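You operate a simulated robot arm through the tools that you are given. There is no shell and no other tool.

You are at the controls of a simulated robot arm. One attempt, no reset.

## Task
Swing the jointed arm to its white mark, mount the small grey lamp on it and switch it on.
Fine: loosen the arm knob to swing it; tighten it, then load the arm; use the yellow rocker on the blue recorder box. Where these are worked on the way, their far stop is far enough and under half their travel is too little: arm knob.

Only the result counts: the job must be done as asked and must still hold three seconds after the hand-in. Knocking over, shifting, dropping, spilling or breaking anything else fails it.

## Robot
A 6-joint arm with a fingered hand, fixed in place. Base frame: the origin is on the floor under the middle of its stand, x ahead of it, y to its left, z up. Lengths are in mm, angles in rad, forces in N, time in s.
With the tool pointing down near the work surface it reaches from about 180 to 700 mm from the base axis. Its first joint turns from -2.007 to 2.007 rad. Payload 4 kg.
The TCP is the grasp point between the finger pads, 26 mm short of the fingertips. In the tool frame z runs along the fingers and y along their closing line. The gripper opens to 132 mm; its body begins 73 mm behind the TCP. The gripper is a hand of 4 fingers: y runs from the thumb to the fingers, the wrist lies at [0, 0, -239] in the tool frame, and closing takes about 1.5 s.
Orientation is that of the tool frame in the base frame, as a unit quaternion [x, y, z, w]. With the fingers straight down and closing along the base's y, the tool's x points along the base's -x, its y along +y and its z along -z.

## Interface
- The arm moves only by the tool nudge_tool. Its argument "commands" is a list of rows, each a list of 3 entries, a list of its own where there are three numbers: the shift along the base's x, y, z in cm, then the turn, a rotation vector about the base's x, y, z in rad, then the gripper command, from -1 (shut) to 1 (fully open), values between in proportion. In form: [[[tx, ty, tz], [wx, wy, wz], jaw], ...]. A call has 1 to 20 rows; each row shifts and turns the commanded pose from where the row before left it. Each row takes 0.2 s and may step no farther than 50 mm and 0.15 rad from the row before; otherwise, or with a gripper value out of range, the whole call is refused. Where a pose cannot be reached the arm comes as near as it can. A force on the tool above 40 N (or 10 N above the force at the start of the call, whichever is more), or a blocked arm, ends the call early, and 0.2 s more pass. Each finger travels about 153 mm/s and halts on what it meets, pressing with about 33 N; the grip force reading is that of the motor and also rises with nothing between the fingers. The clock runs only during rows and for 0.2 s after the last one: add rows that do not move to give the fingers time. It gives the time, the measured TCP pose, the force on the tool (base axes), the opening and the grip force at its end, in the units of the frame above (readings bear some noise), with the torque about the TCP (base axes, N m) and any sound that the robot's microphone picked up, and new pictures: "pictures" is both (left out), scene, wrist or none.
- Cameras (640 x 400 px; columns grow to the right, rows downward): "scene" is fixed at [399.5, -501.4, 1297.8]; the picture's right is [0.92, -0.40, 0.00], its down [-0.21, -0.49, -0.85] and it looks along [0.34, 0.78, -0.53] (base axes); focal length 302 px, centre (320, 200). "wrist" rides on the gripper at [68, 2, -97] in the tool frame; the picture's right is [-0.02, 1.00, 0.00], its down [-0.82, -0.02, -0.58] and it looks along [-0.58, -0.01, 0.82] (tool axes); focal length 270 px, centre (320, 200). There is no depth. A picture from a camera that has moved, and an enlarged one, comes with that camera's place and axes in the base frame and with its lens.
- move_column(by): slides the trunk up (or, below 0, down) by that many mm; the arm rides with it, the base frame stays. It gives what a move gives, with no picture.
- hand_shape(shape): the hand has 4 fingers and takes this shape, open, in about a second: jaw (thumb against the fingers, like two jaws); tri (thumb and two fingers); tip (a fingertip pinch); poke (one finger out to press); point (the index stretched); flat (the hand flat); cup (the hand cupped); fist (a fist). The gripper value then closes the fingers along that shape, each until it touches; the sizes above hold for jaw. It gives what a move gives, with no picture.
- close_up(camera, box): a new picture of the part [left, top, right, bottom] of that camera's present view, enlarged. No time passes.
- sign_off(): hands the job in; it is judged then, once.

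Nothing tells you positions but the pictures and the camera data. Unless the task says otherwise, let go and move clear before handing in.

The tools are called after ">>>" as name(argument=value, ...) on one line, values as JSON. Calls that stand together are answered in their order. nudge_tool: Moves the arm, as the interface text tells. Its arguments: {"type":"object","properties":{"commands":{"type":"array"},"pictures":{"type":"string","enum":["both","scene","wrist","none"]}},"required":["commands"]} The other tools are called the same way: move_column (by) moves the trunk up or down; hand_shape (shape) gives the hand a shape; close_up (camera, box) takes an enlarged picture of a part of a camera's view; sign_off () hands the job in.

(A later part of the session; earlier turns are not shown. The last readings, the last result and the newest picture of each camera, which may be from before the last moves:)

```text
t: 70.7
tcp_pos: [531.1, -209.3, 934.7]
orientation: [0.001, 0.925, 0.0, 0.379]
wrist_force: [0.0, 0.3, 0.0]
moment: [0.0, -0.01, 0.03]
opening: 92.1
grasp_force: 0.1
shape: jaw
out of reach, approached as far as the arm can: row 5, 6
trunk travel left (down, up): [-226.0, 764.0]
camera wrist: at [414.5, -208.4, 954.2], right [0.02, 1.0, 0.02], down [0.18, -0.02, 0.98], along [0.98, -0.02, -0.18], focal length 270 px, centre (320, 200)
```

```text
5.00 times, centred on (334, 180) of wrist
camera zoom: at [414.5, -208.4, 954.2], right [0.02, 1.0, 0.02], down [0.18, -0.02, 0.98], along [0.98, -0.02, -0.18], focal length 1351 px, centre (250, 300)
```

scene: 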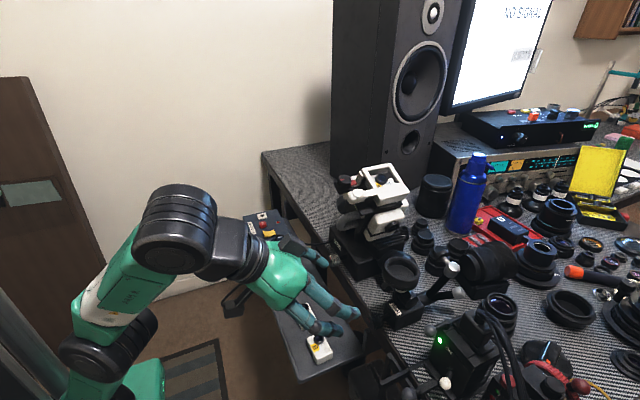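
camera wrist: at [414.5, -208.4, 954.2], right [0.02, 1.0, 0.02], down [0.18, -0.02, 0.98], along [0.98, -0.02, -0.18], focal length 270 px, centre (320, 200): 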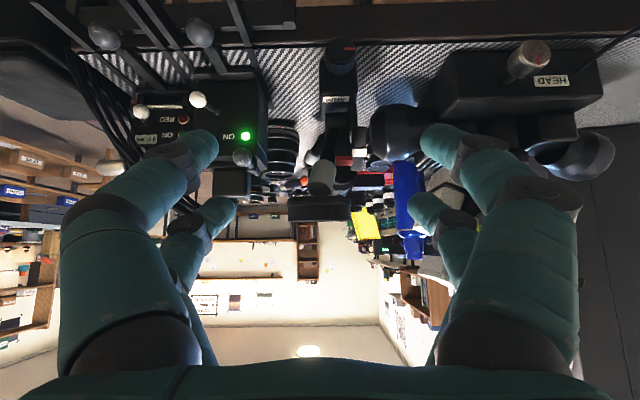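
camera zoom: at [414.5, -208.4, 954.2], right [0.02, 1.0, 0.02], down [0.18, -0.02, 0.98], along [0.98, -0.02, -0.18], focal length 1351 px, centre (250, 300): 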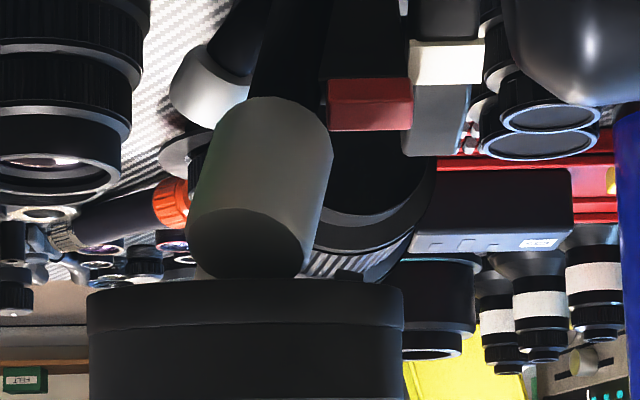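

The pointer is close but seems about 2–3° short of the mark. To judge precisely I'll view it radially: raise the trunk, point the hand straight down and look from about (506,-173,1142).

>>> move_column(by=250)

>>> nudge_tool(commands=[[[0.7, 0.55, -2.0], [0, 0.13, 0], 0.4], [[0.7, 0.55, -2.0], [0, 0.13, 0], 0.4], [[0.7, 0.55, -2.0], [0, 0.13, 0], 0.4], [[0.7, 0.55, -2.0], [0, 0.13, 0], 0.4], [[0.7, 0.55, -2.0], [0, 0.13, 0], 0.4], [[0.7, 0.55, -2.0], [0, 0.127, 0], 0.4], [[0, 0, 0], [0, 0, 0], 0.4]])

```text
t: 73.3
tcp_pos: [530.6, -209.5, 1184.7]
orientation: [0.001, 0.925, -0.002, 0.379]
wrist_force: [-0.3, -0.3, -0.1]
moment: [-0.01, -0.01, -0.03]
opening: 92.1
grasp_force: 0.1
shape: jaw
trunk travel left (down, up): [-476.0, 514.0]
```

```text
t: 74.9
tcp_pos: [529.0, -160.5, 1002.4]
orientation: [0.0, 1.0, -0.001, 0.001]
wrist_force: [-0.1, 0.9, 0.2]
moment: [-0.03, 0.01, 0.01]
opening: 91.8
grasp_force: 0.0
shape: jaw
out of reach, approached as far as the arm can: row 1, 3, 4, 5, 6
trunk travel left (down, up): [-476.0, 514.0]
camera wrist: at [460.6, -159.6, 1097.2], right [0.03, 1.0, 0.0], down [0.82, -0.02, 0.58], along [0.58, -0.02, -0.82], focal length 270 px, centre (320, 200)
```

scene: 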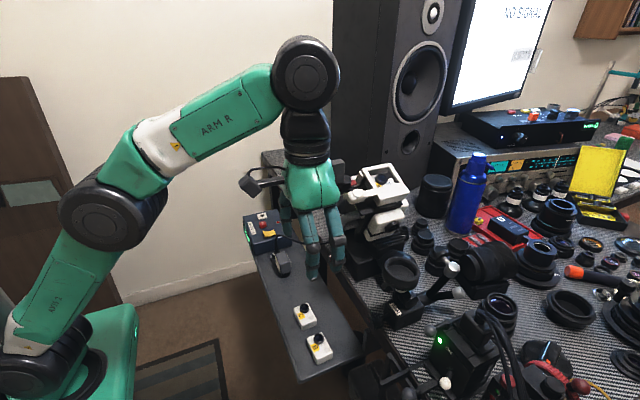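
wrist: 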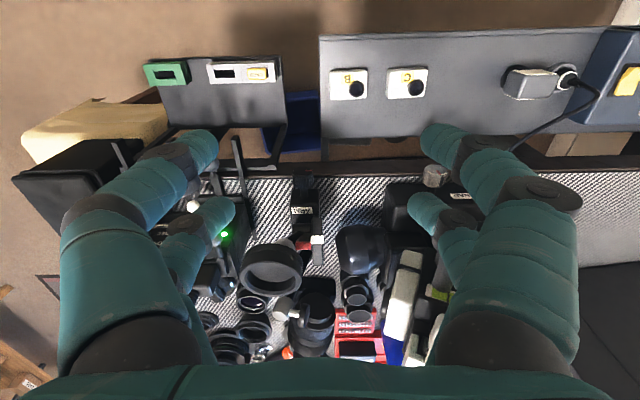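

>>> close_up(camera="wrist", box=[280, 215, 360, 265])

>>> close_up(camera="wrist", box=[230, 170, 390, 270])

>>> close_up(camera="scene", box=[340, 230, 468, 310])

```text
8.00 times, centred on (320, 240) of wrist
camera zoom: at [460.6, -159.6, 1097.2], right [0.03, 1.0, 0.0], down [0.82, -0.02, 0.58], along [0.58, -0.02, -0.82], focal length 2162 px, centre (320, -120)
```

zoom: 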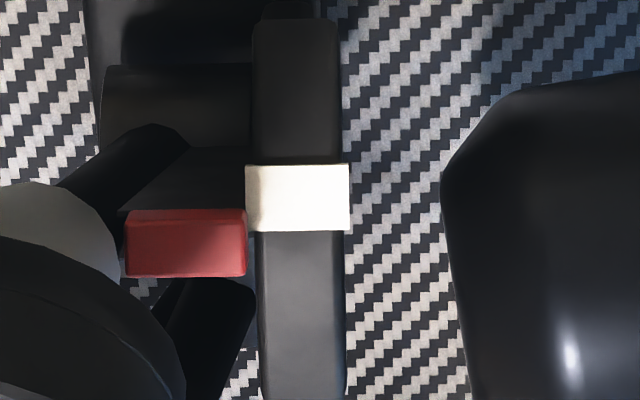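

```text
4.00 times, centred on (310, 220) of wrist
camera zoom: at [460.6, -159.6, 1097.2], right [0.03, 1.0, 0.0], down [0.82, -0.02, 0.58], along [0.58, -0.02, -0.82], focal length 1081 px, centre (360, 120)
```

zoom: 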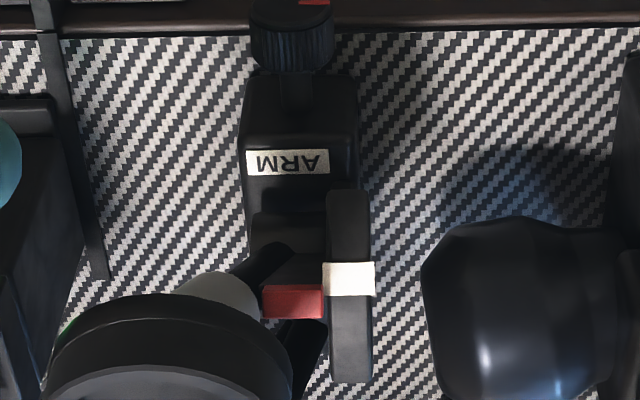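

```text
5.00 times, centred on (404, 270) of scene
camera zoom: at [399.5, -501.4, 1297.8], right [0.92, -0.4, 0.0], down [-0.21, -0.49, -0.85], along [0.34, 0.78, -0.53], focal length 1508 px, centre (-100, -150)
```

zoom: 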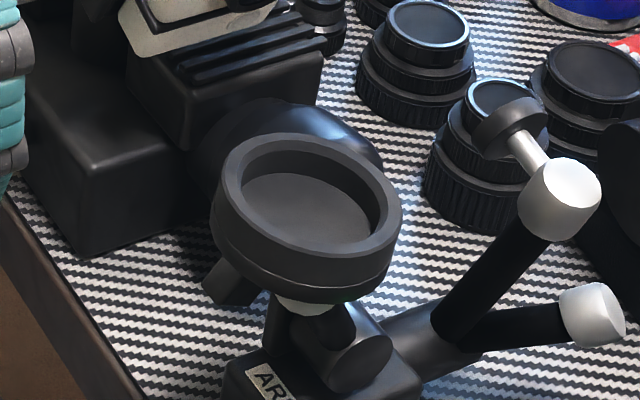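

In this near-radial view the red pointer is still about 5–6° short of the white mark. I'll raise the trunk for better forward reach with the hand pointing down, then grip the cup from above and pull the rest.

>>> move_column(by=350)

>>> nudge_tool(commands=[[[1.0, -0.6, -4.5], [0, 0, 0], 0.4], [[1.0, -0.6, -4.5], [0, 0, 0], 0.4], [[1.0, -0.6, -4.5], [0, 0, 0], 0.4], [[1.0, -0.6, -4.5], [0, 0, 0], 0.4], [[1.0, -0.6, -4.5], [0, 0, 0], 0.4], [[1.0, -0.6, -4.5], [0, 0, 0], 0.4], [[1.0, -0.6, -4.5], [0, 0, 0], 0.4], [[0, 0, 0], [0, 0, 0], 0.4]])

```text
t: 78.3
tcp_pos: [529.2, -160.9, 1352.3]
orientation: [0.0, 1.0, -0.001, 0.002]
wrist_force: [-0.3, -0.1, -0.1]
moment: [0.02, -0.03, -0.01]
opening: 92.1
grasp_force: 0.1
shape: jaw
trunk travel left (down, up): [-826.0, 164.0]
```

```text
t: 80.1
tcp_pos: [597.5, -205.5, 1036.3]
orientation: [0.0, 1.0, -0.001, 0.002]
wrist_force: [-0.7, -0.3, -1.2]
moment: [0.01, -0.02, -0.03]
opening: 92.1
grasp_force: 0.1
shape: jaw
trunk travel left (down, up): [-826.0, 164.0]
camera wrist: at [528.8, -203.0, 1132.4], right [0.03, 1.0, 0.0], down [0.81, -0.02, 0.58], along [0.58, -0.02, -0.81], focal length 270 px, centre (320, 200)
```

scene: 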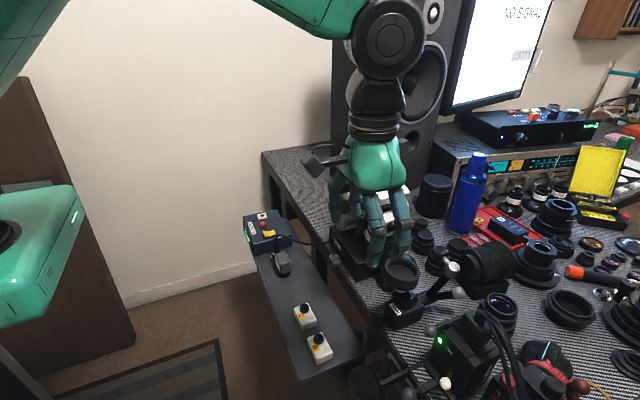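
wrist: 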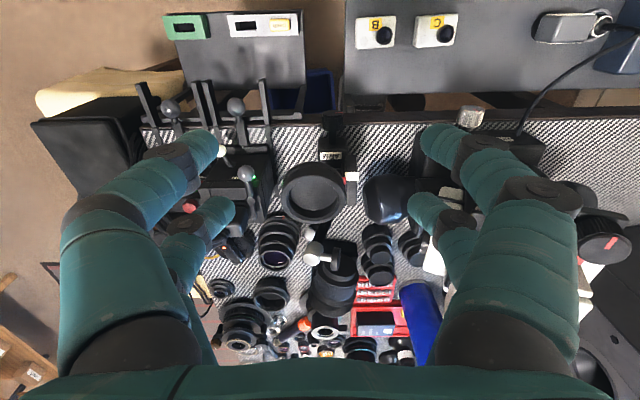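

>>> close_up(camera="wrist", box=[264, 140, 392, 220])

>>> close_up(camera="scene", box=[350, 230, 478, 310])

```text
5.00 times, centred on (328, 180) of wrist
camera zoom: at [528.8, -203.0, 1132.4], right [0.03, 1.0, 0.0], down [0.81, -0.02, 0.58], along [0.58, -0.02, -0.81], focal length 1351 px, centre (280, 300)
```

zoom: 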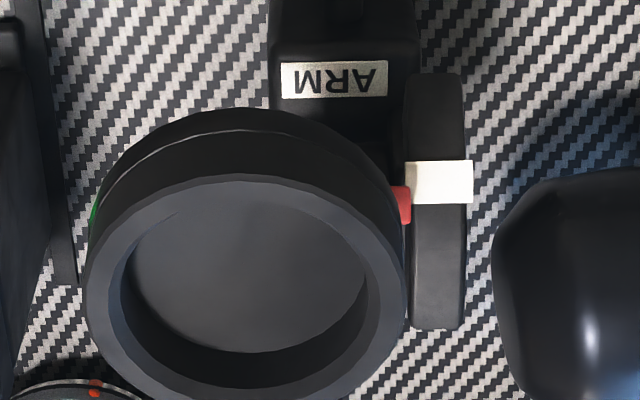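

```text
5.00 times, centred on (414, 270) of scene
camera zoom: at [399.5, -501.4, 1297.8], right [0.92, -0.4, 0.0], down [-0.21, -0.49, -0.85], along [0.34, 0.78, -0.53], focal length 1508 px, centre (-150, -150)
```

zoom: 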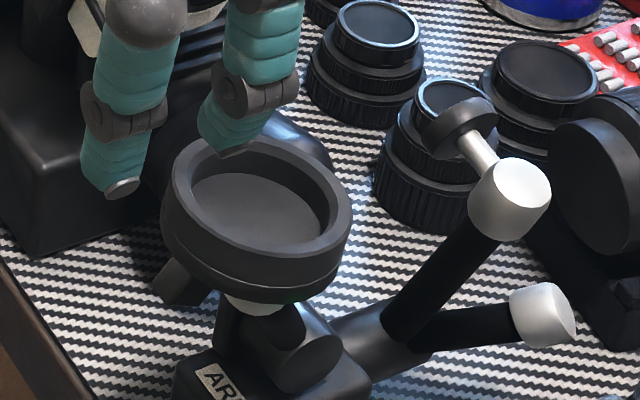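

The cup still leans about 6–8° away and the pointer is 5–6° short, which agrees. I'll position the open hand over the cup.

>>> nudge_tool(commands=[[[2.5, -0.3, 0], [0, 0, 0], 0.5], [[2.5, -0.3, 0], [0, 0, 0], 0.5], [[2.5, -0.3, 0], [0, 0, 0], 0.5], [[0, 0, -3.0], [0, 0, 0], 0.5], [[0, 0, 0], [0, 0, 0], 0.5]])

>>> close_up(camera="wrist", box=[200, 80, 440, 230])

>>> close_up(camera="scene", box=[340, 190, 500, 290])

```text
t: 81.3
tcp_pos: [673.8, -212.2, 1006.0]
orientation: [0.0, 1.0, -0.001, 0.003]
wrist_force: [0.1, -0.1, 0.5]
moment: [-0.04, -0.02, -0.01]
opening: 98.7
grasp_force: 0.0
shape: jaw
trunk travel left (down, up): [-826.0, 164.0]
camera wrist: at [604.9, -210.6, 1102.3], right [0.03, 1.0, 0.0], down [0.81, -0.02, 0.58], along [0.58, -0.02, -0.81], focal length 270 px, centre (320, 200)
```

scene: 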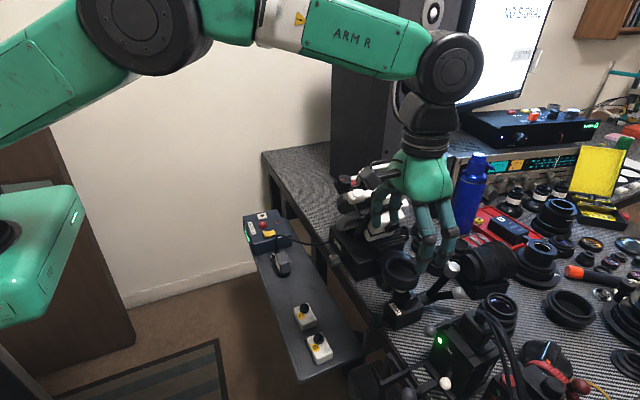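
wrist: 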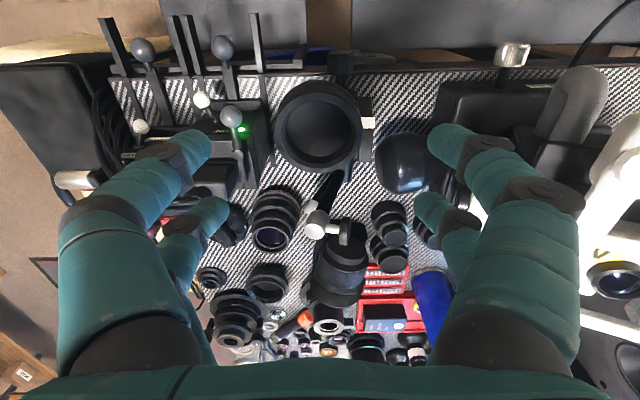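

```text
2.67 times, centred on (320, 155) of wrist
camera zoom: at [604.9, -210.6, 1102.3], right [0.03, 1.0, 0.0], down [0.81, -0.02, 0.58], along [0.58, -0.02, -0.81], focal length 721 px, centre (320, 320)
```

zoom: 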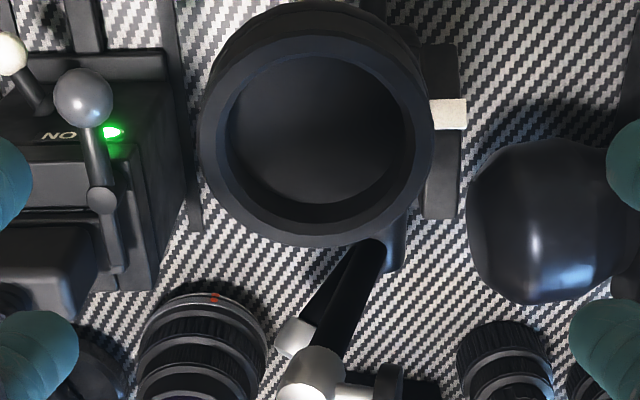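

```text
4.00 times, centred on (420, 240) of scene
camera zoom: at [399.5, -501.4, 1297.8], right [0.92, -0.4, 0.0], down [-0.21, -0.49, -0.85], along [0.34, 0.78, -0.53], focal length 1206 px, centre (-80, 40)
```

zoom: 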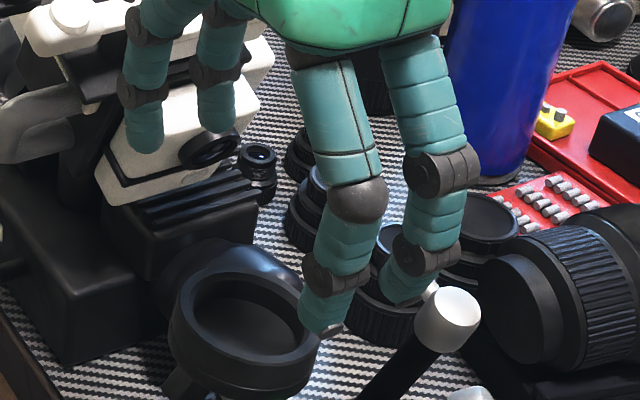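

Directly above the cup and in reach. I'll go down around it.

>>> nudge_tool(commands=[[[-0.55, -0.18, -2.5], [0, 0, 0], 0.5], [[0, 0, -2.5], [0, 0, 0], 0.45], [[0, 0, -2.0], [0, 0, 0], 0.4], [[0, 0, -0.9], [0, 0, 0], 0.35], [[0, 0, 0], [0, 0, 0], 0.3]])

>>> close_up(camera="wrist", box=[180, 90, 468, 270])

>>> close_up(camera="scene", box=[350, 210, 478, 290])

```text
t: 82.5
tcp_pos: [668.3, -214.9, 927.2]
orientation: [0.0, 1.0, -0.002, 0.002]
wrist_force: [-0.3, -0.3, -0.7]
moment: [-0.03, -0.02, -0.03]
opening: 86.2
grasp_force: 0.1
shape: jaw
trunk travel left (down, up): [-826.0, 164.0]
camera wrist: at [599.7, -212.8, 1023.3], right [0.03, 1.0, 0.0], down [0.81, -0.02, 0.58], along [0.58, -0.02, -0.81], focal length 270 px, centre (320, 200)
```

scene: 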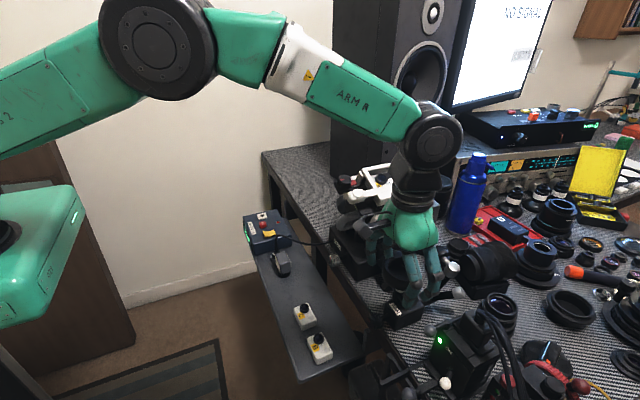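
wrist: 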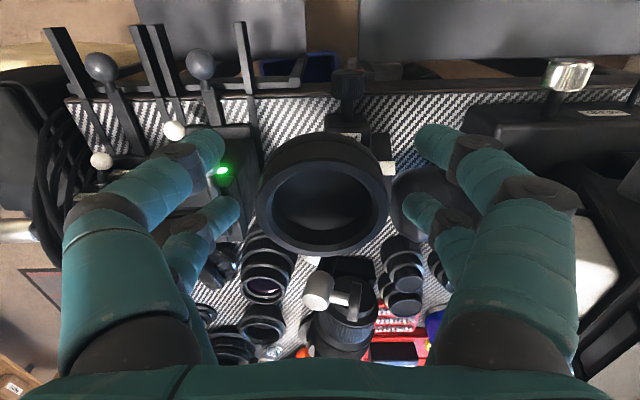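

```text
2.22 times, centred on (324, 180) of wrist
camera zoom: at [599.7, -212.8, 1023.3], right [0.03, 1.0, 0.0], down [0.81, -0.02, 0.58], along [0.58, -0.02, -0.81], focal length 601 px, centre (311, 244)
```

zoom: 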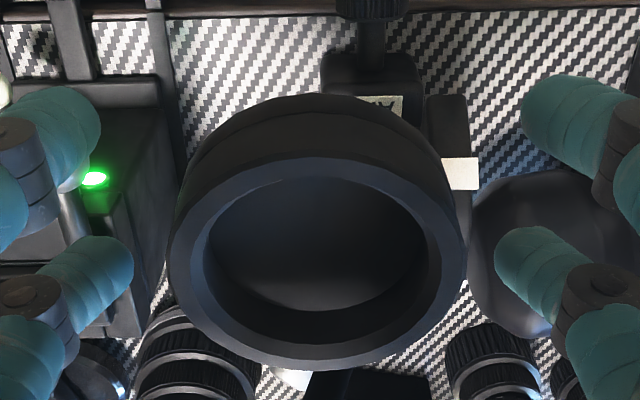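

```text
5.00 times, centred on (414, 250) of scene
camera zoom: at [399.5, -501.4, 1297.8], right [0.92, -0.4, 0.0], down [-0.21, -0.49, -0.85], along [0.34, 0.78, -0.53], focal length 1508 px, centre (-150, -50)
```

zoom: 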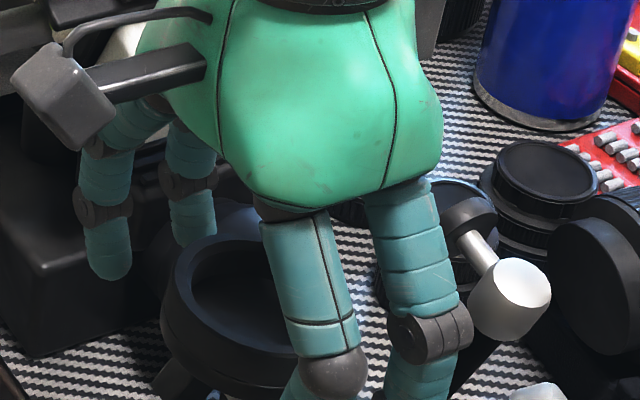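

>>> nudge_tool(commands=[[[0.15, 0.15, 0], [0, 0, 0], 0.1], [[0, 0, 0], [0, 0, 0], 0.0], [[0, 0, 0], [0, 0, 0], -0.15], [[0, 0, 0], [0, 0, 0], -0.3], [[0, 0, 0], [0, 0, 0], -0.3]])

>>> close_up(camera="wrist", box=[180, 90, 468, 270])

```text
t: 83.7
tcp_pos: [669.9, -213.6, 927.6]
orientation: [0.0, 1.0, -0.002, 0.001]
wrist_force: [0.8, -0.4, -2.3]
moment: [-0.01, 0.06, 0.18]
opening: 41.1
grasp_force: 33.4
shape: jaw
trunk travel left (down, up): [-826.0, 164.0]
camera wrist: at [601.8, -211.6, 1023.1], right [0.03, 1.0, 0.0], down [0.81, -0.02, 0.58], along [0.58, -0.02, -0.81], focal length 270 px, centre (320, 200)
```

scene: 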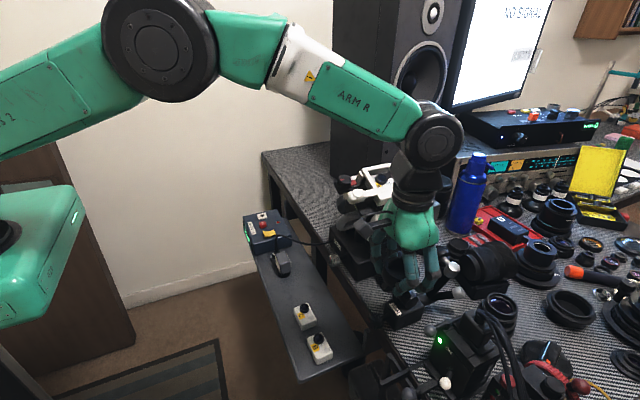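
wrist: 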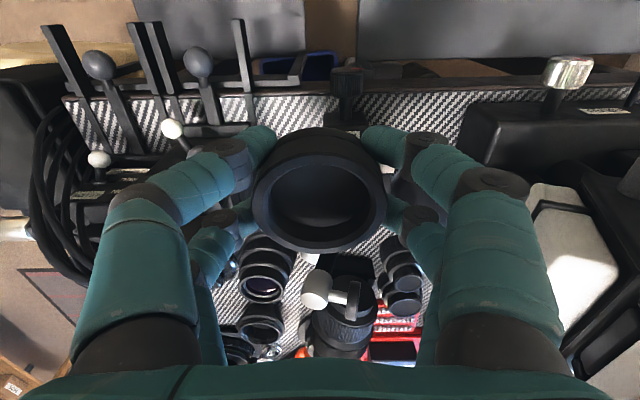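

```text
2.22 times, centred on (324, 180) of wrist
camera zoom: at [601.8, -211.6, 1023.1], right [0.03, 1.0, 0.0], down [0.81, -0.02, 0.58], along [0.58, -0.02, -0.81], focal length 601 px, centre (311, 244)
```

zoom: 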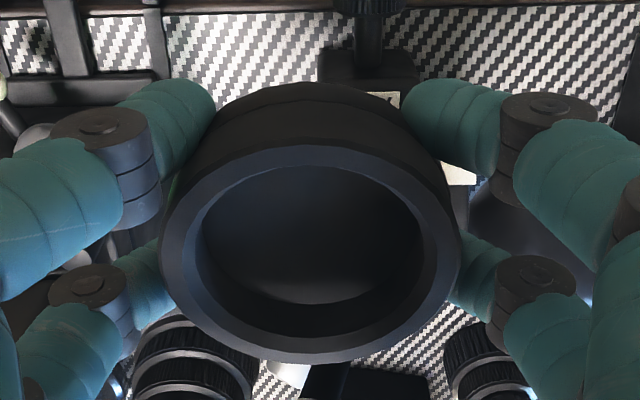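

Gripped. Pulling the cup the remaining ~5° along its arc.

>>> nudge_tool(commands=[[[-0.2, 0, -0.11], [0, -0.0185, 0], -0.3], [[-0.2, 0, -0.12], [0, -0.0185, 0], -0.3], [[-0.2, 0, -0.12], [0, -0.0185, 0], -0.3], [[-0.2, 0, -0.12], [0, -0.0185, 0], -0.3], [[-0.2, 0, -0.13], [0, -0.0185, 0], -0.3], [[0, 0, 0], [0, 0, 0], -0.3]], pictures="wrist")

>>> close_up(camera="wrist", box=[180, 90, 468, 270])

```text
t: 85.1
tcp_pos: [659.8, -213.4, 922.2]
orientation: [0.0, 0.999, -0.001, 0.048]
wrist_force: [-0.7, -0.1, -0.5]
moment: [-0.03, 0.17, 0.25]
opening: 40.9
grasp_force: 33.1
shape: jaw
trunk travel left (down, up): [-826.0, 164.0]
camera wrist: at [582.5, -211.6, 1010.6], right [0.03, 1.0, 0.0], down [0.76, -0.02, 0.65], along [0.65, -0.02, -0.76], focal length 270 px, centre (320, 200)
```

wrist: 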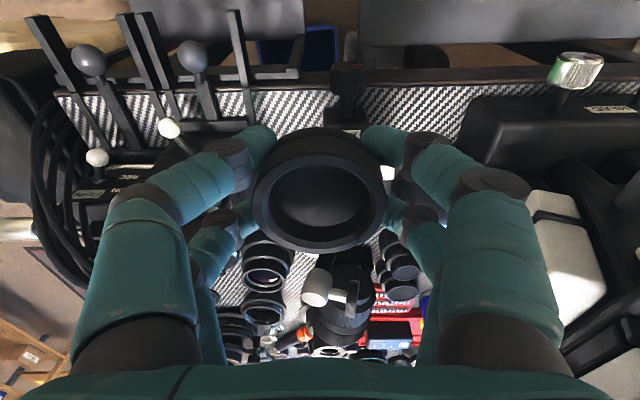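

```text
2.22 times, centred on (324, 180) of wrist
camera zoom: at [582.5, -211.6, 1010.6], right [0.03, 1.0, 0.0], down [0.76, -0.02, 0.65], along [0.65, -0.02, -0.76], focal length 601 px, centre (311, 244)
```

zoom: 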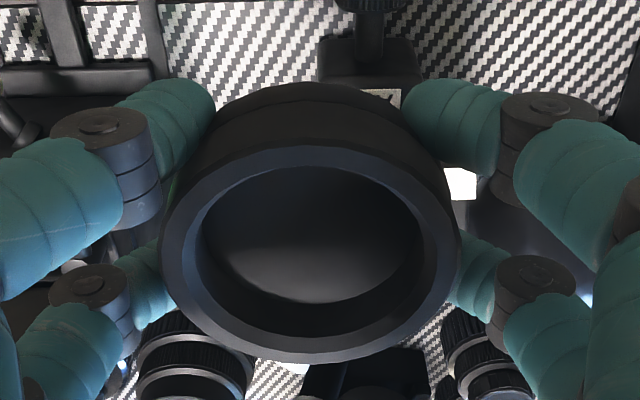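

>>> nudge_tool(commands=[[[0, 0, 0], [0, 0, 0], 0.1], [[0, 0, 0], [0, 0, 0], 0.3], [[0, 0, 0], [0, 0, 0], 0.3], [[0, 0, 3.5], [0, 0.02, 0], 0.3], [[0, 0, 3.5], [0, 0.02, 0], 0.3], [[-2.0, 1.0, 1.8], [0, 0.02, 0], 0.3], [[-3.0, 1.2, 1.8], [0, 0.02, 0], 0.3], [[-3.0, 1.2, 1.5], [0, 0.0125, 0], 0.3], [[0, 0, 0], [0, 0, 0], 0.3]])

>>> close_up(camera="wrist", box=[264, 150, 392, 230])

>>> close_up(camera="scene", box=[350, 230, 478, 310])

```text
t: 87.1
tcp_pos: [579.3, -179.8, 1043.4]
orientation: [0.0, 1.0, -0.002, 0.001]
wrist_force: [-0.1, -0.2, -0.2]
moment: [0.03, -0.01, -0.01]
opening: 85.5
grasp_force: 0.2
shape: jaw
trunk travel left (down, up): [-826.0, 164.0]
camera wrist: at [510.0, -176.4, 1138.9], right [0.03, 1.0, 0.0], down [0.81, -0.02, 0.58], along [0.58, -0.02, -0.81], focal length 270 px, centre (320, 200)
```

scene: 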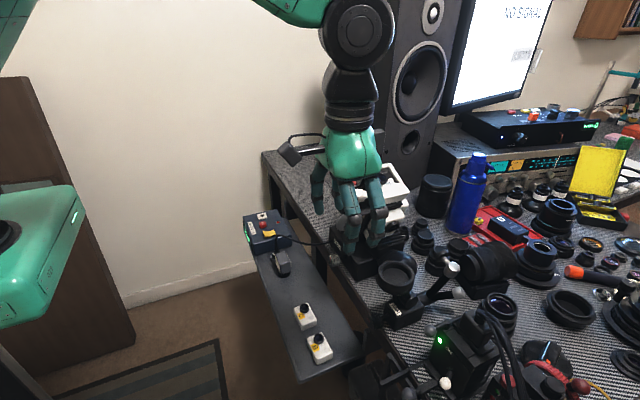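
wrist: 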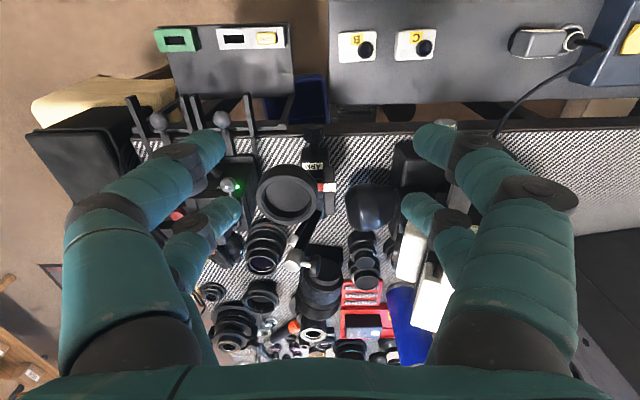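

```text
5.00 times, centred on (328, 190) of wrist
camera zoom: at [510.0, -176.4, 1138.9], right [0.03, 1.0, 0.0], down [0.81, -0.02, 0.58], along [0.58, -0.02, -0.81], focal length 1351 px, centre (280, 250)
```

zoom: 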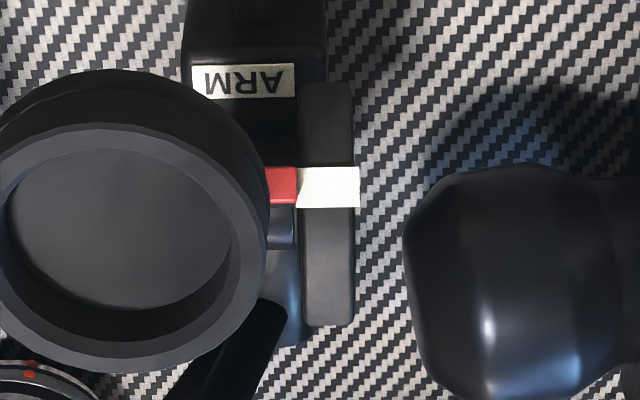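

```text
5.00 times, centred on (414, 270) of scene
camera zoom: at [399.5, -501.4, 1297.8], right [0.92, -0.4, 0.0], down [-0.21, -0.49, -0.85], along [0.34, 0.78, -0.53], focal length 1508 px, centre (-150, -150)
```

zoom: 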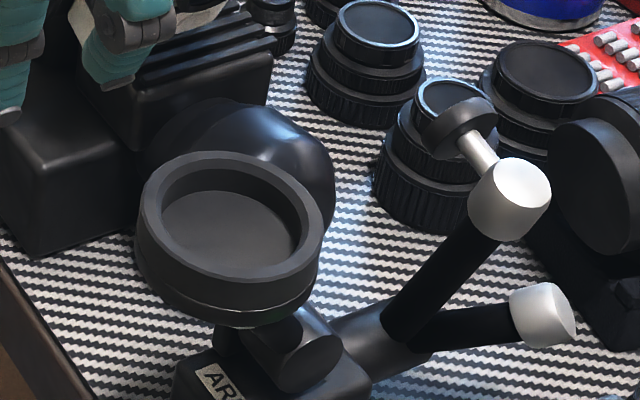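

The red pointer now lines up with the white mark within a fraction of a degree, and the cup is level. Next I'll go back to the level posture, low down, to tighten the knob.

>>> nudge_tool(commands=[[[-0.7, 0, 4.3], [0, 0, 0], 0.0], [[-0.7, 0, 4.3], [0, 0, 0], 0.0], [[-0.7, 0, 4.3], [0, 0, 0], 0.0], [[-0.7, 0, 4.3], [0, 0, 0], 0.0], [[-0.7, 0, 4.3], [0, 0, 0], 0.0], [[-0.7, 0, 4.3], [0, 0, 0], 0.0], [[-0.7, 0, 4.3], [0, 0, 0], 0.0], [[0, 0, 0], [0, 0, 0], 0.0]], pictures="none")

>>> move_column(by=-400)

>>> nudge_tool(commands=[[[0.6, -0.1, 2.2], [0, -0.1428, 0], 0.0], [[0.6, -0.1, 2.2], [0, -0.1428, 0], 0.0], [[0.6, -0.1, 2.2], [0, -0.1428, 0], 0.0], [[0.6, -0.1, 2.2], [0, -0.1428, 0], 0.0], [[0.6, -0.1, 2.2], [0, -0.1428, 0], 0.0], [[0.6, -0.1, 2.2], [0, -0.1428, 0], 0.0], [[0.6, -0.1, 2.2], [0, -0.1428, 0], 0.0], [[0.6, -0.1, 2.2], [0, -0.1428, 0], 0.0], [[0.6, -0.1, 2.2], [0, -0.1428, 0], 0.0], [[0.6, -0.1, 2.2], [0, -0.1428, 0], 0.0], [[0.6, -0.1, 2.2], [0, -0.1428, 0], 0.0], [[0, 0, 0], [0, 0, 0], 0.0]])

```text
t: 88.9
tcp_pos: [529.2, -178.9, 1344.6]
orientation: [-0.001, 1.0, -0.002, 0.001]
wrist_force: [-0.6, 0.1, -0.6]
moment: [-0.03, -0.01, 0.03]
opening: 66.7
grasp_force: 0.0
shape: jaw
trunk travel left (down, up): [-826.0, 164.0]
```

```text
t: 92.8
tcp_pos: [530.7, -179.3, 943.2]
orientation: [0.0, 1.0, -0.001, 0.001]
wrist_force: [0.1, 0.1, -0.2]
moment: [-0.02, 0.02, 0.02]
opening: 66.4
grasp_force: 0.0
shape: jaw
trunk travel left (down, up): [-426.0, 564.0]
```

```text
t: 95.4
tcp_pos: [596.8, -191.0, 1185.7]
orientation: [0.003, 0.706, -0.001, 0.708]
wrist_force: [0.3, 0.0, -0.4]
moment: [0.01, 0.0, -0.02]
opening: 66.5
grasp_force: 0.0
shape: jaw
trunk travel left (down, up): [-426.0, 564.0]
camera wrist: at [500.1, -188.3, 1115.3], right [0.0, 1.0, 0.03], down [-0.58, -0.02, 0.81], along [0.81, -0.02, 0.58], focal length 270 px, centre (320, 200)
```

scene: 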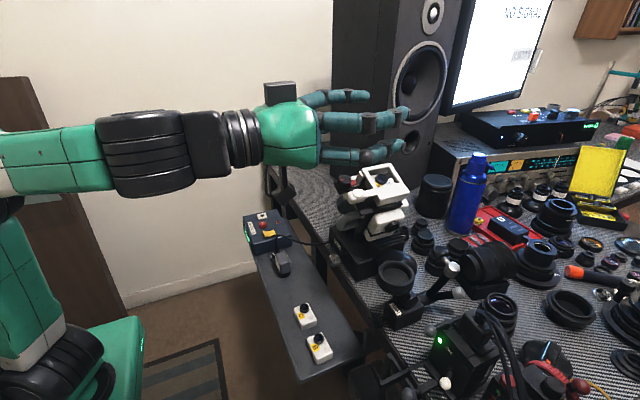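
wrist: 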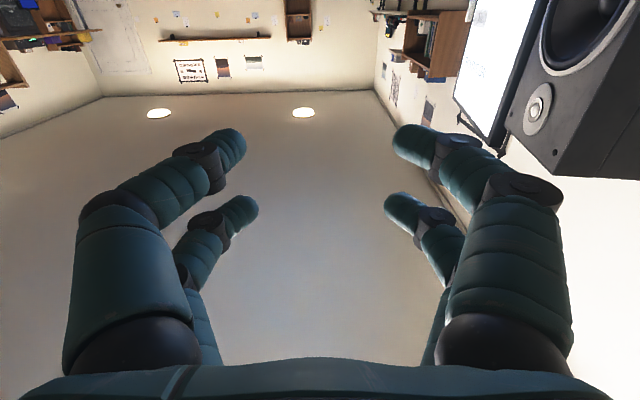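

Level again. The cup now reaches out to x≈627, so I'll first back the hand off before lowering.

>>> nudge_tool(commands=[[[-2.0, 0, 0], [0, 0.003, 0], -0.1], [[-2.0, 0.2, 0], [0, 0, 0], -0.2], [[0, 0, 0], [0, 0, 0], -0.2]], pictures="none")

>>> move_column(by=-400)

>>> nudge_tool(commands=[[[0, 0.1, 0], [-0.125, 0, 0], -0.2], [[0, 0.1, 0], [-0.125, 0, 0], -0.2], [[0, 0, 0], [0, 0, 0], -0.2]])

>>> close_up(camera="wrist", box=[240, 40, 400, 140])

```text
t: 96.2
tcp_pos: [556.1, -187.2, 1184.6]
orientation: [0.002, 0.707, -0.001, 0.707]
wrist_force: [-0.1, 0.4, -0.6]
moment: [-0.03, -0.06, 0.01]
opening: 53.3
grasp_force: 0.1
shape: jaw
trunk travel left (down, up): [-426.0, 564.0]
```

```text
t: 100.0
tcp_pos: [556.9, -188.3, 784.9]
orientation: [0.001, 0.707, 0.0, 0.707]
wrist_force: [-0.1, -0.1, 0.8]
moment: [0.01, 0.01, 0.0]
opening: 53.4
grasp_force: 0.0
shape: jaw
trunk travel left (down, up): [-26.0, 964.0]
```

```text
t: 100.8
tcp_pos: [561.5, -182.1, 806.4]
orientation: [-0.084, 0.706, -0.088, 0.698]
wrist_force: [0.2, -0.5, -0.4]
moment: [0.0, 0.01, -0.02]
opening: 53.4
grasp_force: 0.2
shape: jaw
out of reach, approached as far as the arm can: row 2
trunk travel left (down, up): [-26.0, 964.0]
camera wrist: at [464.0, -197.0, 739.1], right [0.0, 0.98, -0.22], down [-0.57, 0.18, 0.8], along [0.82, 0.12, 0.56], focal length 270 px, centre (320, 200)
```

scene: 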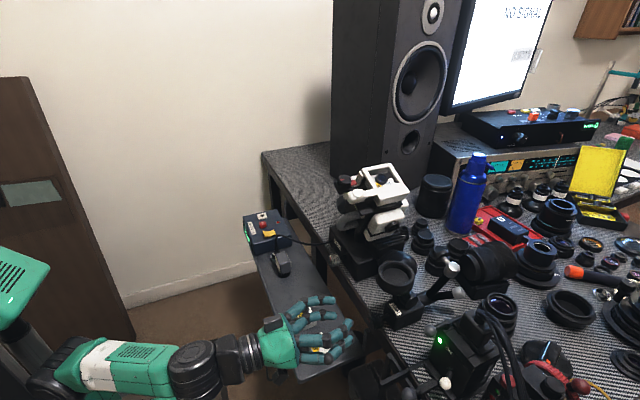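
wrist: 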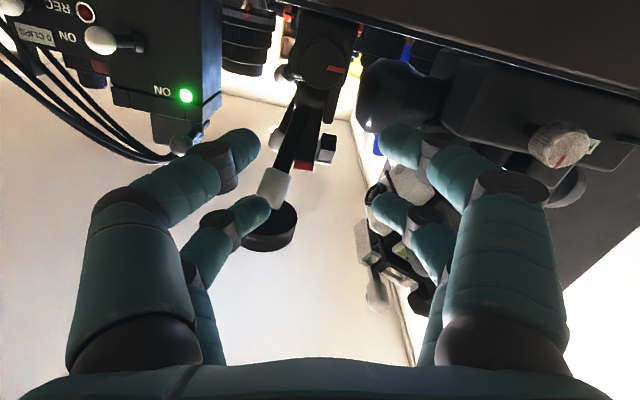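

```text
4.00 times, centred on (320, 90) of wrist
camera zoom: at [464.0, -197.0, 739.1], right [0.0, 0.98, -0.22], down [-0.57, 0.18, 0.8], along [0.82, 0.12, 0.56], focal length 1081 px, centre (320, 640)
```

zoom: 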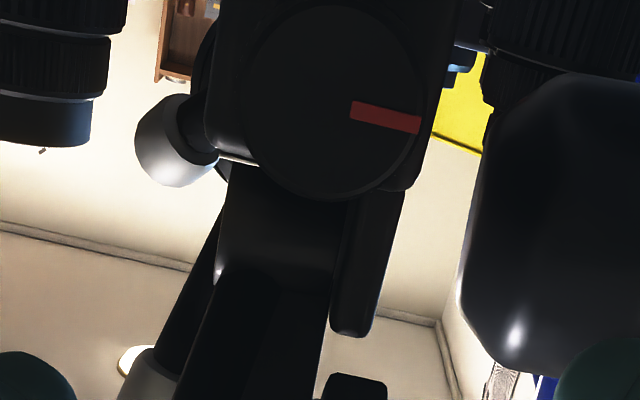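

>>> move_column(by=-25)

>>> nudge_tool(commands=[[[1.3, -0.1, 0.1], [0, -0.005, 0], -0.2], [[1.3, -0.1, 0.1], [0, -0.006, 0], -0.2], [[1.3, -0.1, 0.1], [0, 0, 0], -0.2], [[0, 0, 0], [0, 0, 0], -0.2]], pictures="wrist")

>>> close_up(camera="wrist", box=[240, 60, 400, 160])

```text
t: 101.5
tcp_pos: [562.4, -183.1, 781.7]
orientation: [-0.084, 0.705, -0.088, 0.698]
wrist_force: [-0.4, -0.1, 0.3]
moment: [0.02, -0.04, -0.02]
opening: 53.4
grasp_force: 0.1
shape: jaw
trunk travel left (down, up): [-1.0, 989.0]
```

```text
t: 102.5
tcp_pos: [599.5, -185.9, 784.8]
orientation: [-0.084, 0.702, -0.088, 0.702]
wrist_force: [0.2, -1.0, -0.3]
moment: [0.01, -0.01, 0.02]
opening: 53.4
grasp_force: 0.0
shape: jaw
trunk travel left (down, up): [-1.0, 989.0]
camera wrist: at [503.6, -200.0, 716.2], right [0.01, 0.98, -0.22], down [-0.58, 0.18, 0.8], along [0.82, 0.12, 0.56], focal length 270 px, centre (320, 200)
```

wrist: 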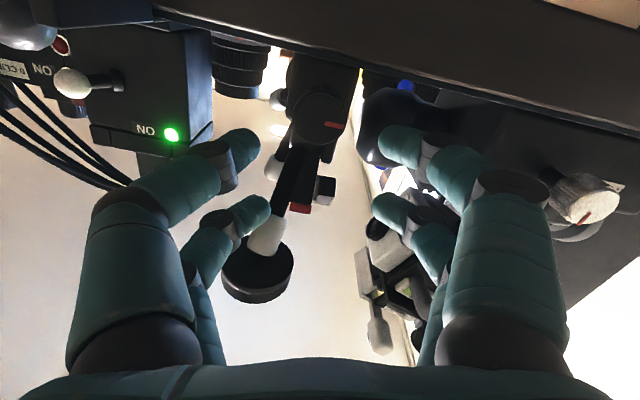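

```text
4.00 times, centred on (320, 110) of wrist
camera zoom: at [503.6, -200.0, 716.2], right [0.01, 0.98, -0.22], down [-0.58, 0.18, 0.8], along [0.82, 0.12, 0.56], focal length 1081 px, centre (320, 560)
```

zoom: 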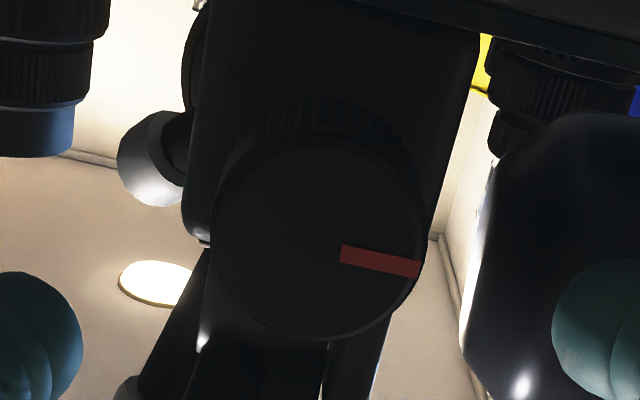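

Aligned. Moving onto the knob and gripping.

>>> nudge_tool(commands=[[[1.3, 0.08, 0], [0, 0, 0], -0.2], [[1.2, 0, 0], [0, 0, 0], -0.2], [[1.2, 0, 0], [0, 0, 0], -0.2], [[0, 0, 0], [0, 0, 0], -0.2], [[0, 0, 0], [0, 0, 0], -0.5], [[0, 0, 0], [0, 0, 0], -0.8], [[0, 0, 0], [0, 0, 0], -1], [[0, 0, 0], [0, 0, 0], -1], [[0, 0, 0], [0, 0, 0], -1]], pictures="wrist")

>>> close_up(camera="wrist", box=[220, 80, 412, 200])

```text
t: 104.5
tcp_pos: [637.5, -184.2, 784.2]
orientation: [-0.084, 0.702, -0.088, 0.702]
wrist_force: [3.4, -1.4, 2.1]
moment: [-0.05, -0.14, -0.06]
opening: 11.1
grasp_force: 32.9
shape: jaw
trunk travel left (down, up): [-1.0, 989.0]
camera wrist: at [540.8, -199.0, 716.0], right [0.01, 0.98, -0.22], down [-0.58, 0.18, 0.8], along [0.82, 0.12, 0.56], focal length 270 px, centre (320, 200)
```

wrist: 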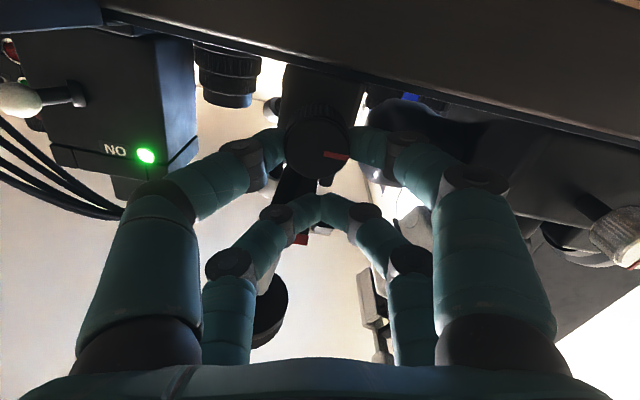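

```text
3.33 times, centred on (316, 140) of wrist
camera zoom: at [540.8, -199.0, 716.0], right [0.01, 0.98, -0.22], down [-0.58, 0.18, 0.8], along [0.82, 0.12, 0.56], focal length 901 px, centre (333, 400)
```

zoom: 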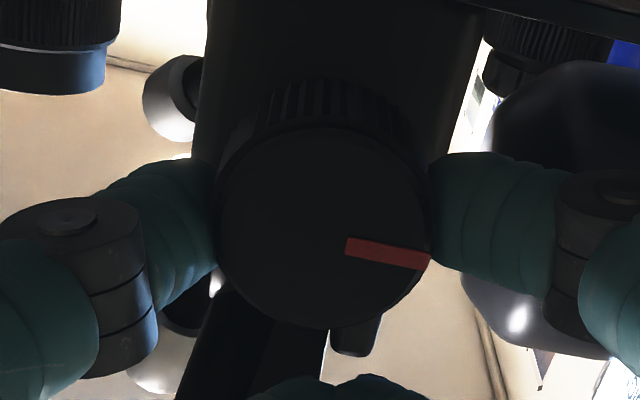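

>>> nudge_tool(commands=[[[0, -0.262, 0.046], [0.14, 0, 0], -1], [[0, -0.265, 0.009], [0.14, 0, 0], -1], [[0, -0.265, -0.028], [0.14, 0, 0], -1], [[0, -0.257, -0.065], [0.14, 0, 0], -1], [[0, -0.247, -0.1], [0.14, 0, 0], -1], [[0, 0, 0], [0, 0, 0], -1]], pictures="wrist")

>>> close_up(camera="wrist", box=[220, 80, 412, 200])

```text
t: 105.9
tcp_pos: [638.5, -196.8, 783.5]
orientation: [0.162, 0.689, 0.158, 0.688]
wrist_force: [4.9, 0.2, 4.6]
moment: [0.04, -0.12, -0.05]
opening: 11.2
grasp_force: 33.7
shape: jaw
trunk travel left (down, up): [-1.0, 989.0]
camera wrist: at [540.8, -165.7, 721.4], right [0.01, 0.89, 0.46], down [-0.58, -0.38, 0.72], along [0.82, -0.27, 0.51], focal length 270 px, centre (320, 200)
```

wrist: 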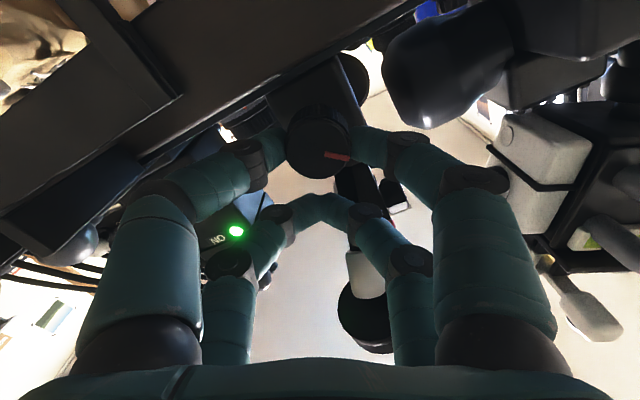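

```text
3.33 times, centred on (316, 140) of wrist
camera zoom: at [540.8, -165.7, 721.4], right [0.01, 0.89, 0.46], down [-0.58, -0.38, 0.72], along [0.82, -0.27, 0.51], focal length 901 px, centre (333, 400)
```

zoom: 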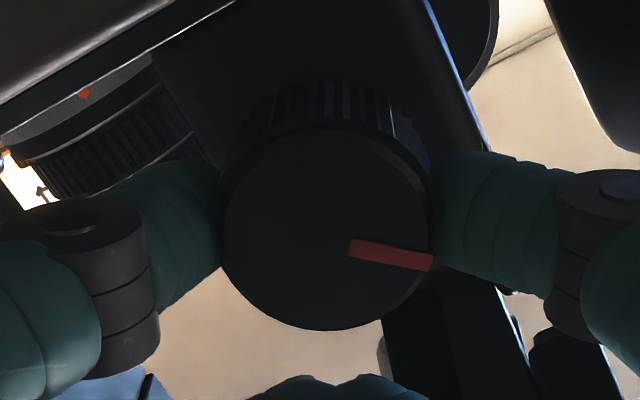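

The knob turns with the hand. Continuing clockwise.

>>> nudge_tool(commands=[[[0, -0.229, -0.134], [0.14, 0, 0], -1], [[0, -0.21, -0.164], [0.14, 0, 0], -1], [[0, -0.183, -0.192], [0.14, 0, 0], -1], [[0, -0.155, -0.214], [0.14, 0, 0], -1], [[0, 0, 0], [0, 0, 0], -1]], pictures="wrist")

>>> close_up(camera="wrist", box=[220, 80, 412, 200])

```text
t: 107.1
tcp_pos: [637.6, -204.8, 775.2]
orientation: [0.346, 0.619, 0.342, 0.616]
wrist_force: [6.0, -2.5, 4.6]
moment: [0.06, -0.1, -0.14]
opening: 10.9
grasp_force: 33.0
shape: jaw
trunk travel left (down, up): [-1.0, 989.0]
camera wrist: at [540.7, -146.5, 740.8], right [0.01, 0.5, 0.86], down [-0.58, -0.7, 0.41], along [0.82, -0.5, 0.29], focal length 270 px, centre (320, 200)
```

wrist: 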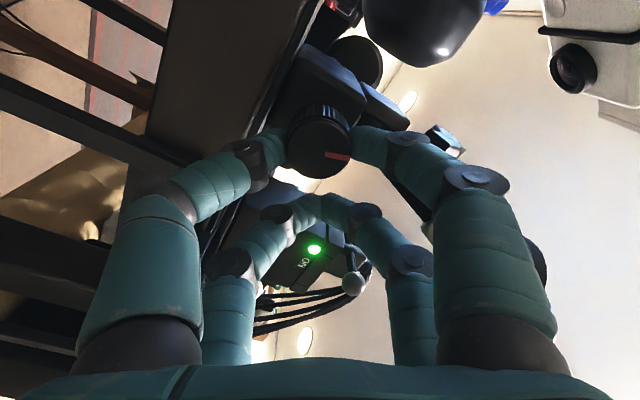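

```text
3.33 times, centred on (316, 140) of wrist
camera zoom: at [540.7, -146.5, 740.8], right [0.01, 0.5, 0.86], down [-0.58, -0.7, 0.41], along [0.82, -0.5, 0.29], focal length 901 px, centre (333, 400)
```

zoom: 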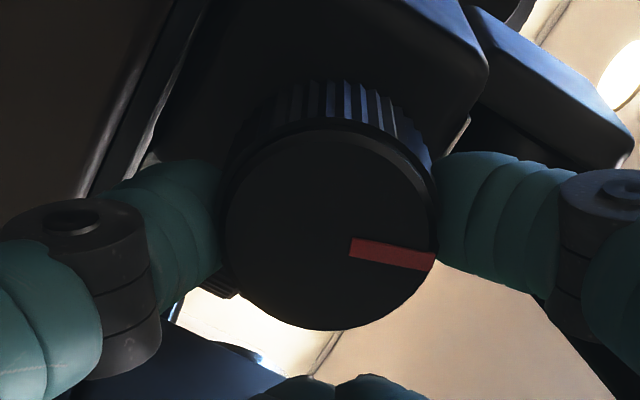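

>>> nudge_tool(commands=[[[0, -0.125, -0.236], [0.14, 0, 0], -1], [[0, -0.09, -0.25], [0.14, 0, 0], -1], [[0, 0, 0], [0, 0, 0], -1]], pictures="wrist")

>>> close_up(camera="wrist", box=[220, 80, 412, 200])

```text
t: 107.9
tcp_pos: [637.9, -208.2, 770.5]
orientation: [0.428, 0.565, 0.426, 0.562]
wrist_force: [4.0, -2.7, 5.2]
moment: [0.08, -0.07, -0.16]
opening: 10.9
grasp_force: 32.8
shape: jaw
trunk travel left (down, up): [-1.0, 989.0]
camera wrist: at [540.8, -141.6, 753.7], right [0.01, 0.25, 0.97], down [-0.58, -0.79, 0.2], along [0.82, -0.56, 0.14], focal length 270 px, centre (320, 200)
```

wrist: 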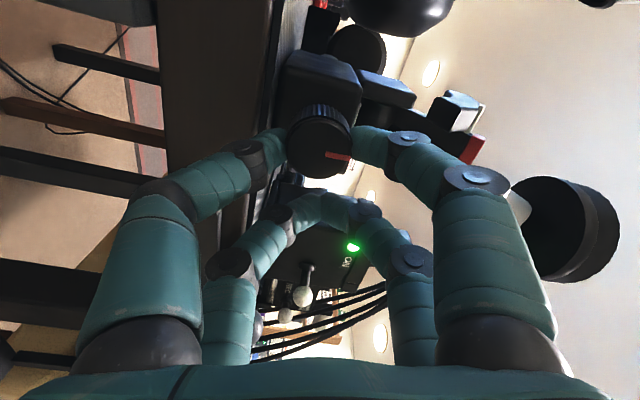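

```text
3.33 times, centred on (316, 140) of wrist
camera zoom: at [540.8, -141.6, 753.7], right [0.01, 0.25, 0.97], down [-0.58, -0.79, 0.2], along [0.82, -0.56, 0.14], focal length 901 px, centre (333, 400)
```

zoom: 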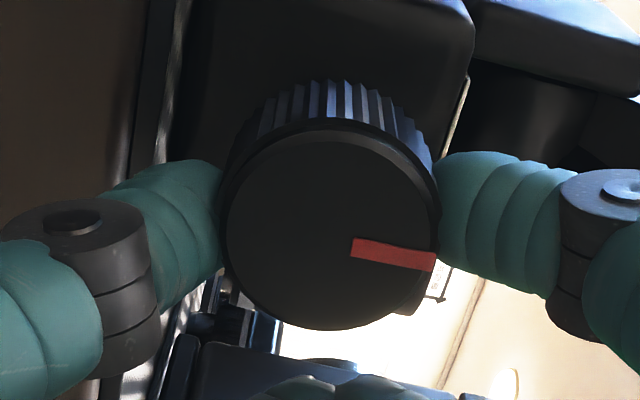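

>>> nudge_tool(commands=[[[0, -0.042, -0.186], [0.1, 0, 0], -1], [[0, 0, 0], [0, 0, 0], -1]], pictures="none")

>>> nudge_tool(commands=[[[0, -0.024, -0.15], [0.08, 0, 0], -1], [[0, 0, 0], [0, 0, 0], -1]], pictures="wrist")

>>> close_up(camera="wrist", box=[220, 80, 412, 200])

```text
t: 108.5
tcp_pos: [637.0, -207.4, 769.1]
orientation: [0.456, 0.543, 0.452, 0.541]
wrist_force: [4.0, -1.5, 5.0]
moment: [-0.13, -0.1, -0.09]
opening: 10.9
grasp_force: 33.1
shape: jaw
trunk travel left (down, up): [-1.0, 989.0]
```

```text
t: 109.1
tcp_pos: [637.5, -208.6, 767.5]
orientation: [0.475, 0.526, 0.474, 0.522]
wrist_force: [3.2, 0.6, 5.0]
moment: [-0.41, -0.08, -0.06]
opening: 11.0
grasp_force: 32.6
shape: jaw
trunk travel left (down, up): [-1.0, 989.0]
camera wrist: at [540.7, -139.8, 762.4], right [0.01, 0.07, 1.0], down [-0.58, -0.81, 0.06], along [0.82, -0.58, 0.04], focal length 270 px, centre (320, 200)
```

wrist: 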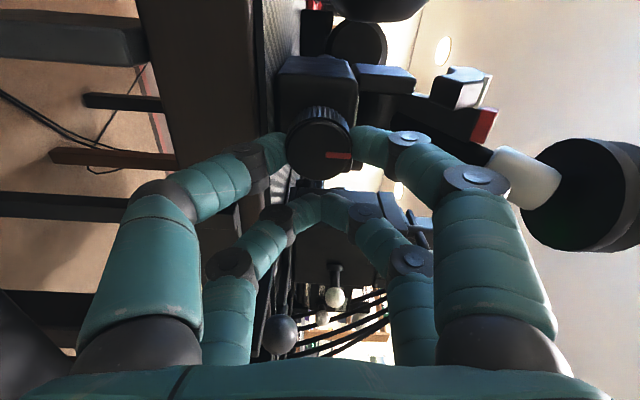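

```text
3.33 times, centred on (316, 140) of wrist
camera zoom: at [540.7, -139.8, 762.4], right [0.01, 0.07, 1.0], down [-0.58, -0.81, 0.06], along [0.82, -0.58, 0.04], focal length 901 px, centre (333, 400)
```

zoom: 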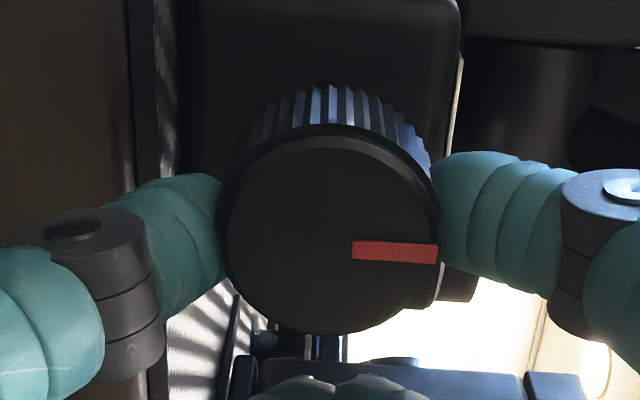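

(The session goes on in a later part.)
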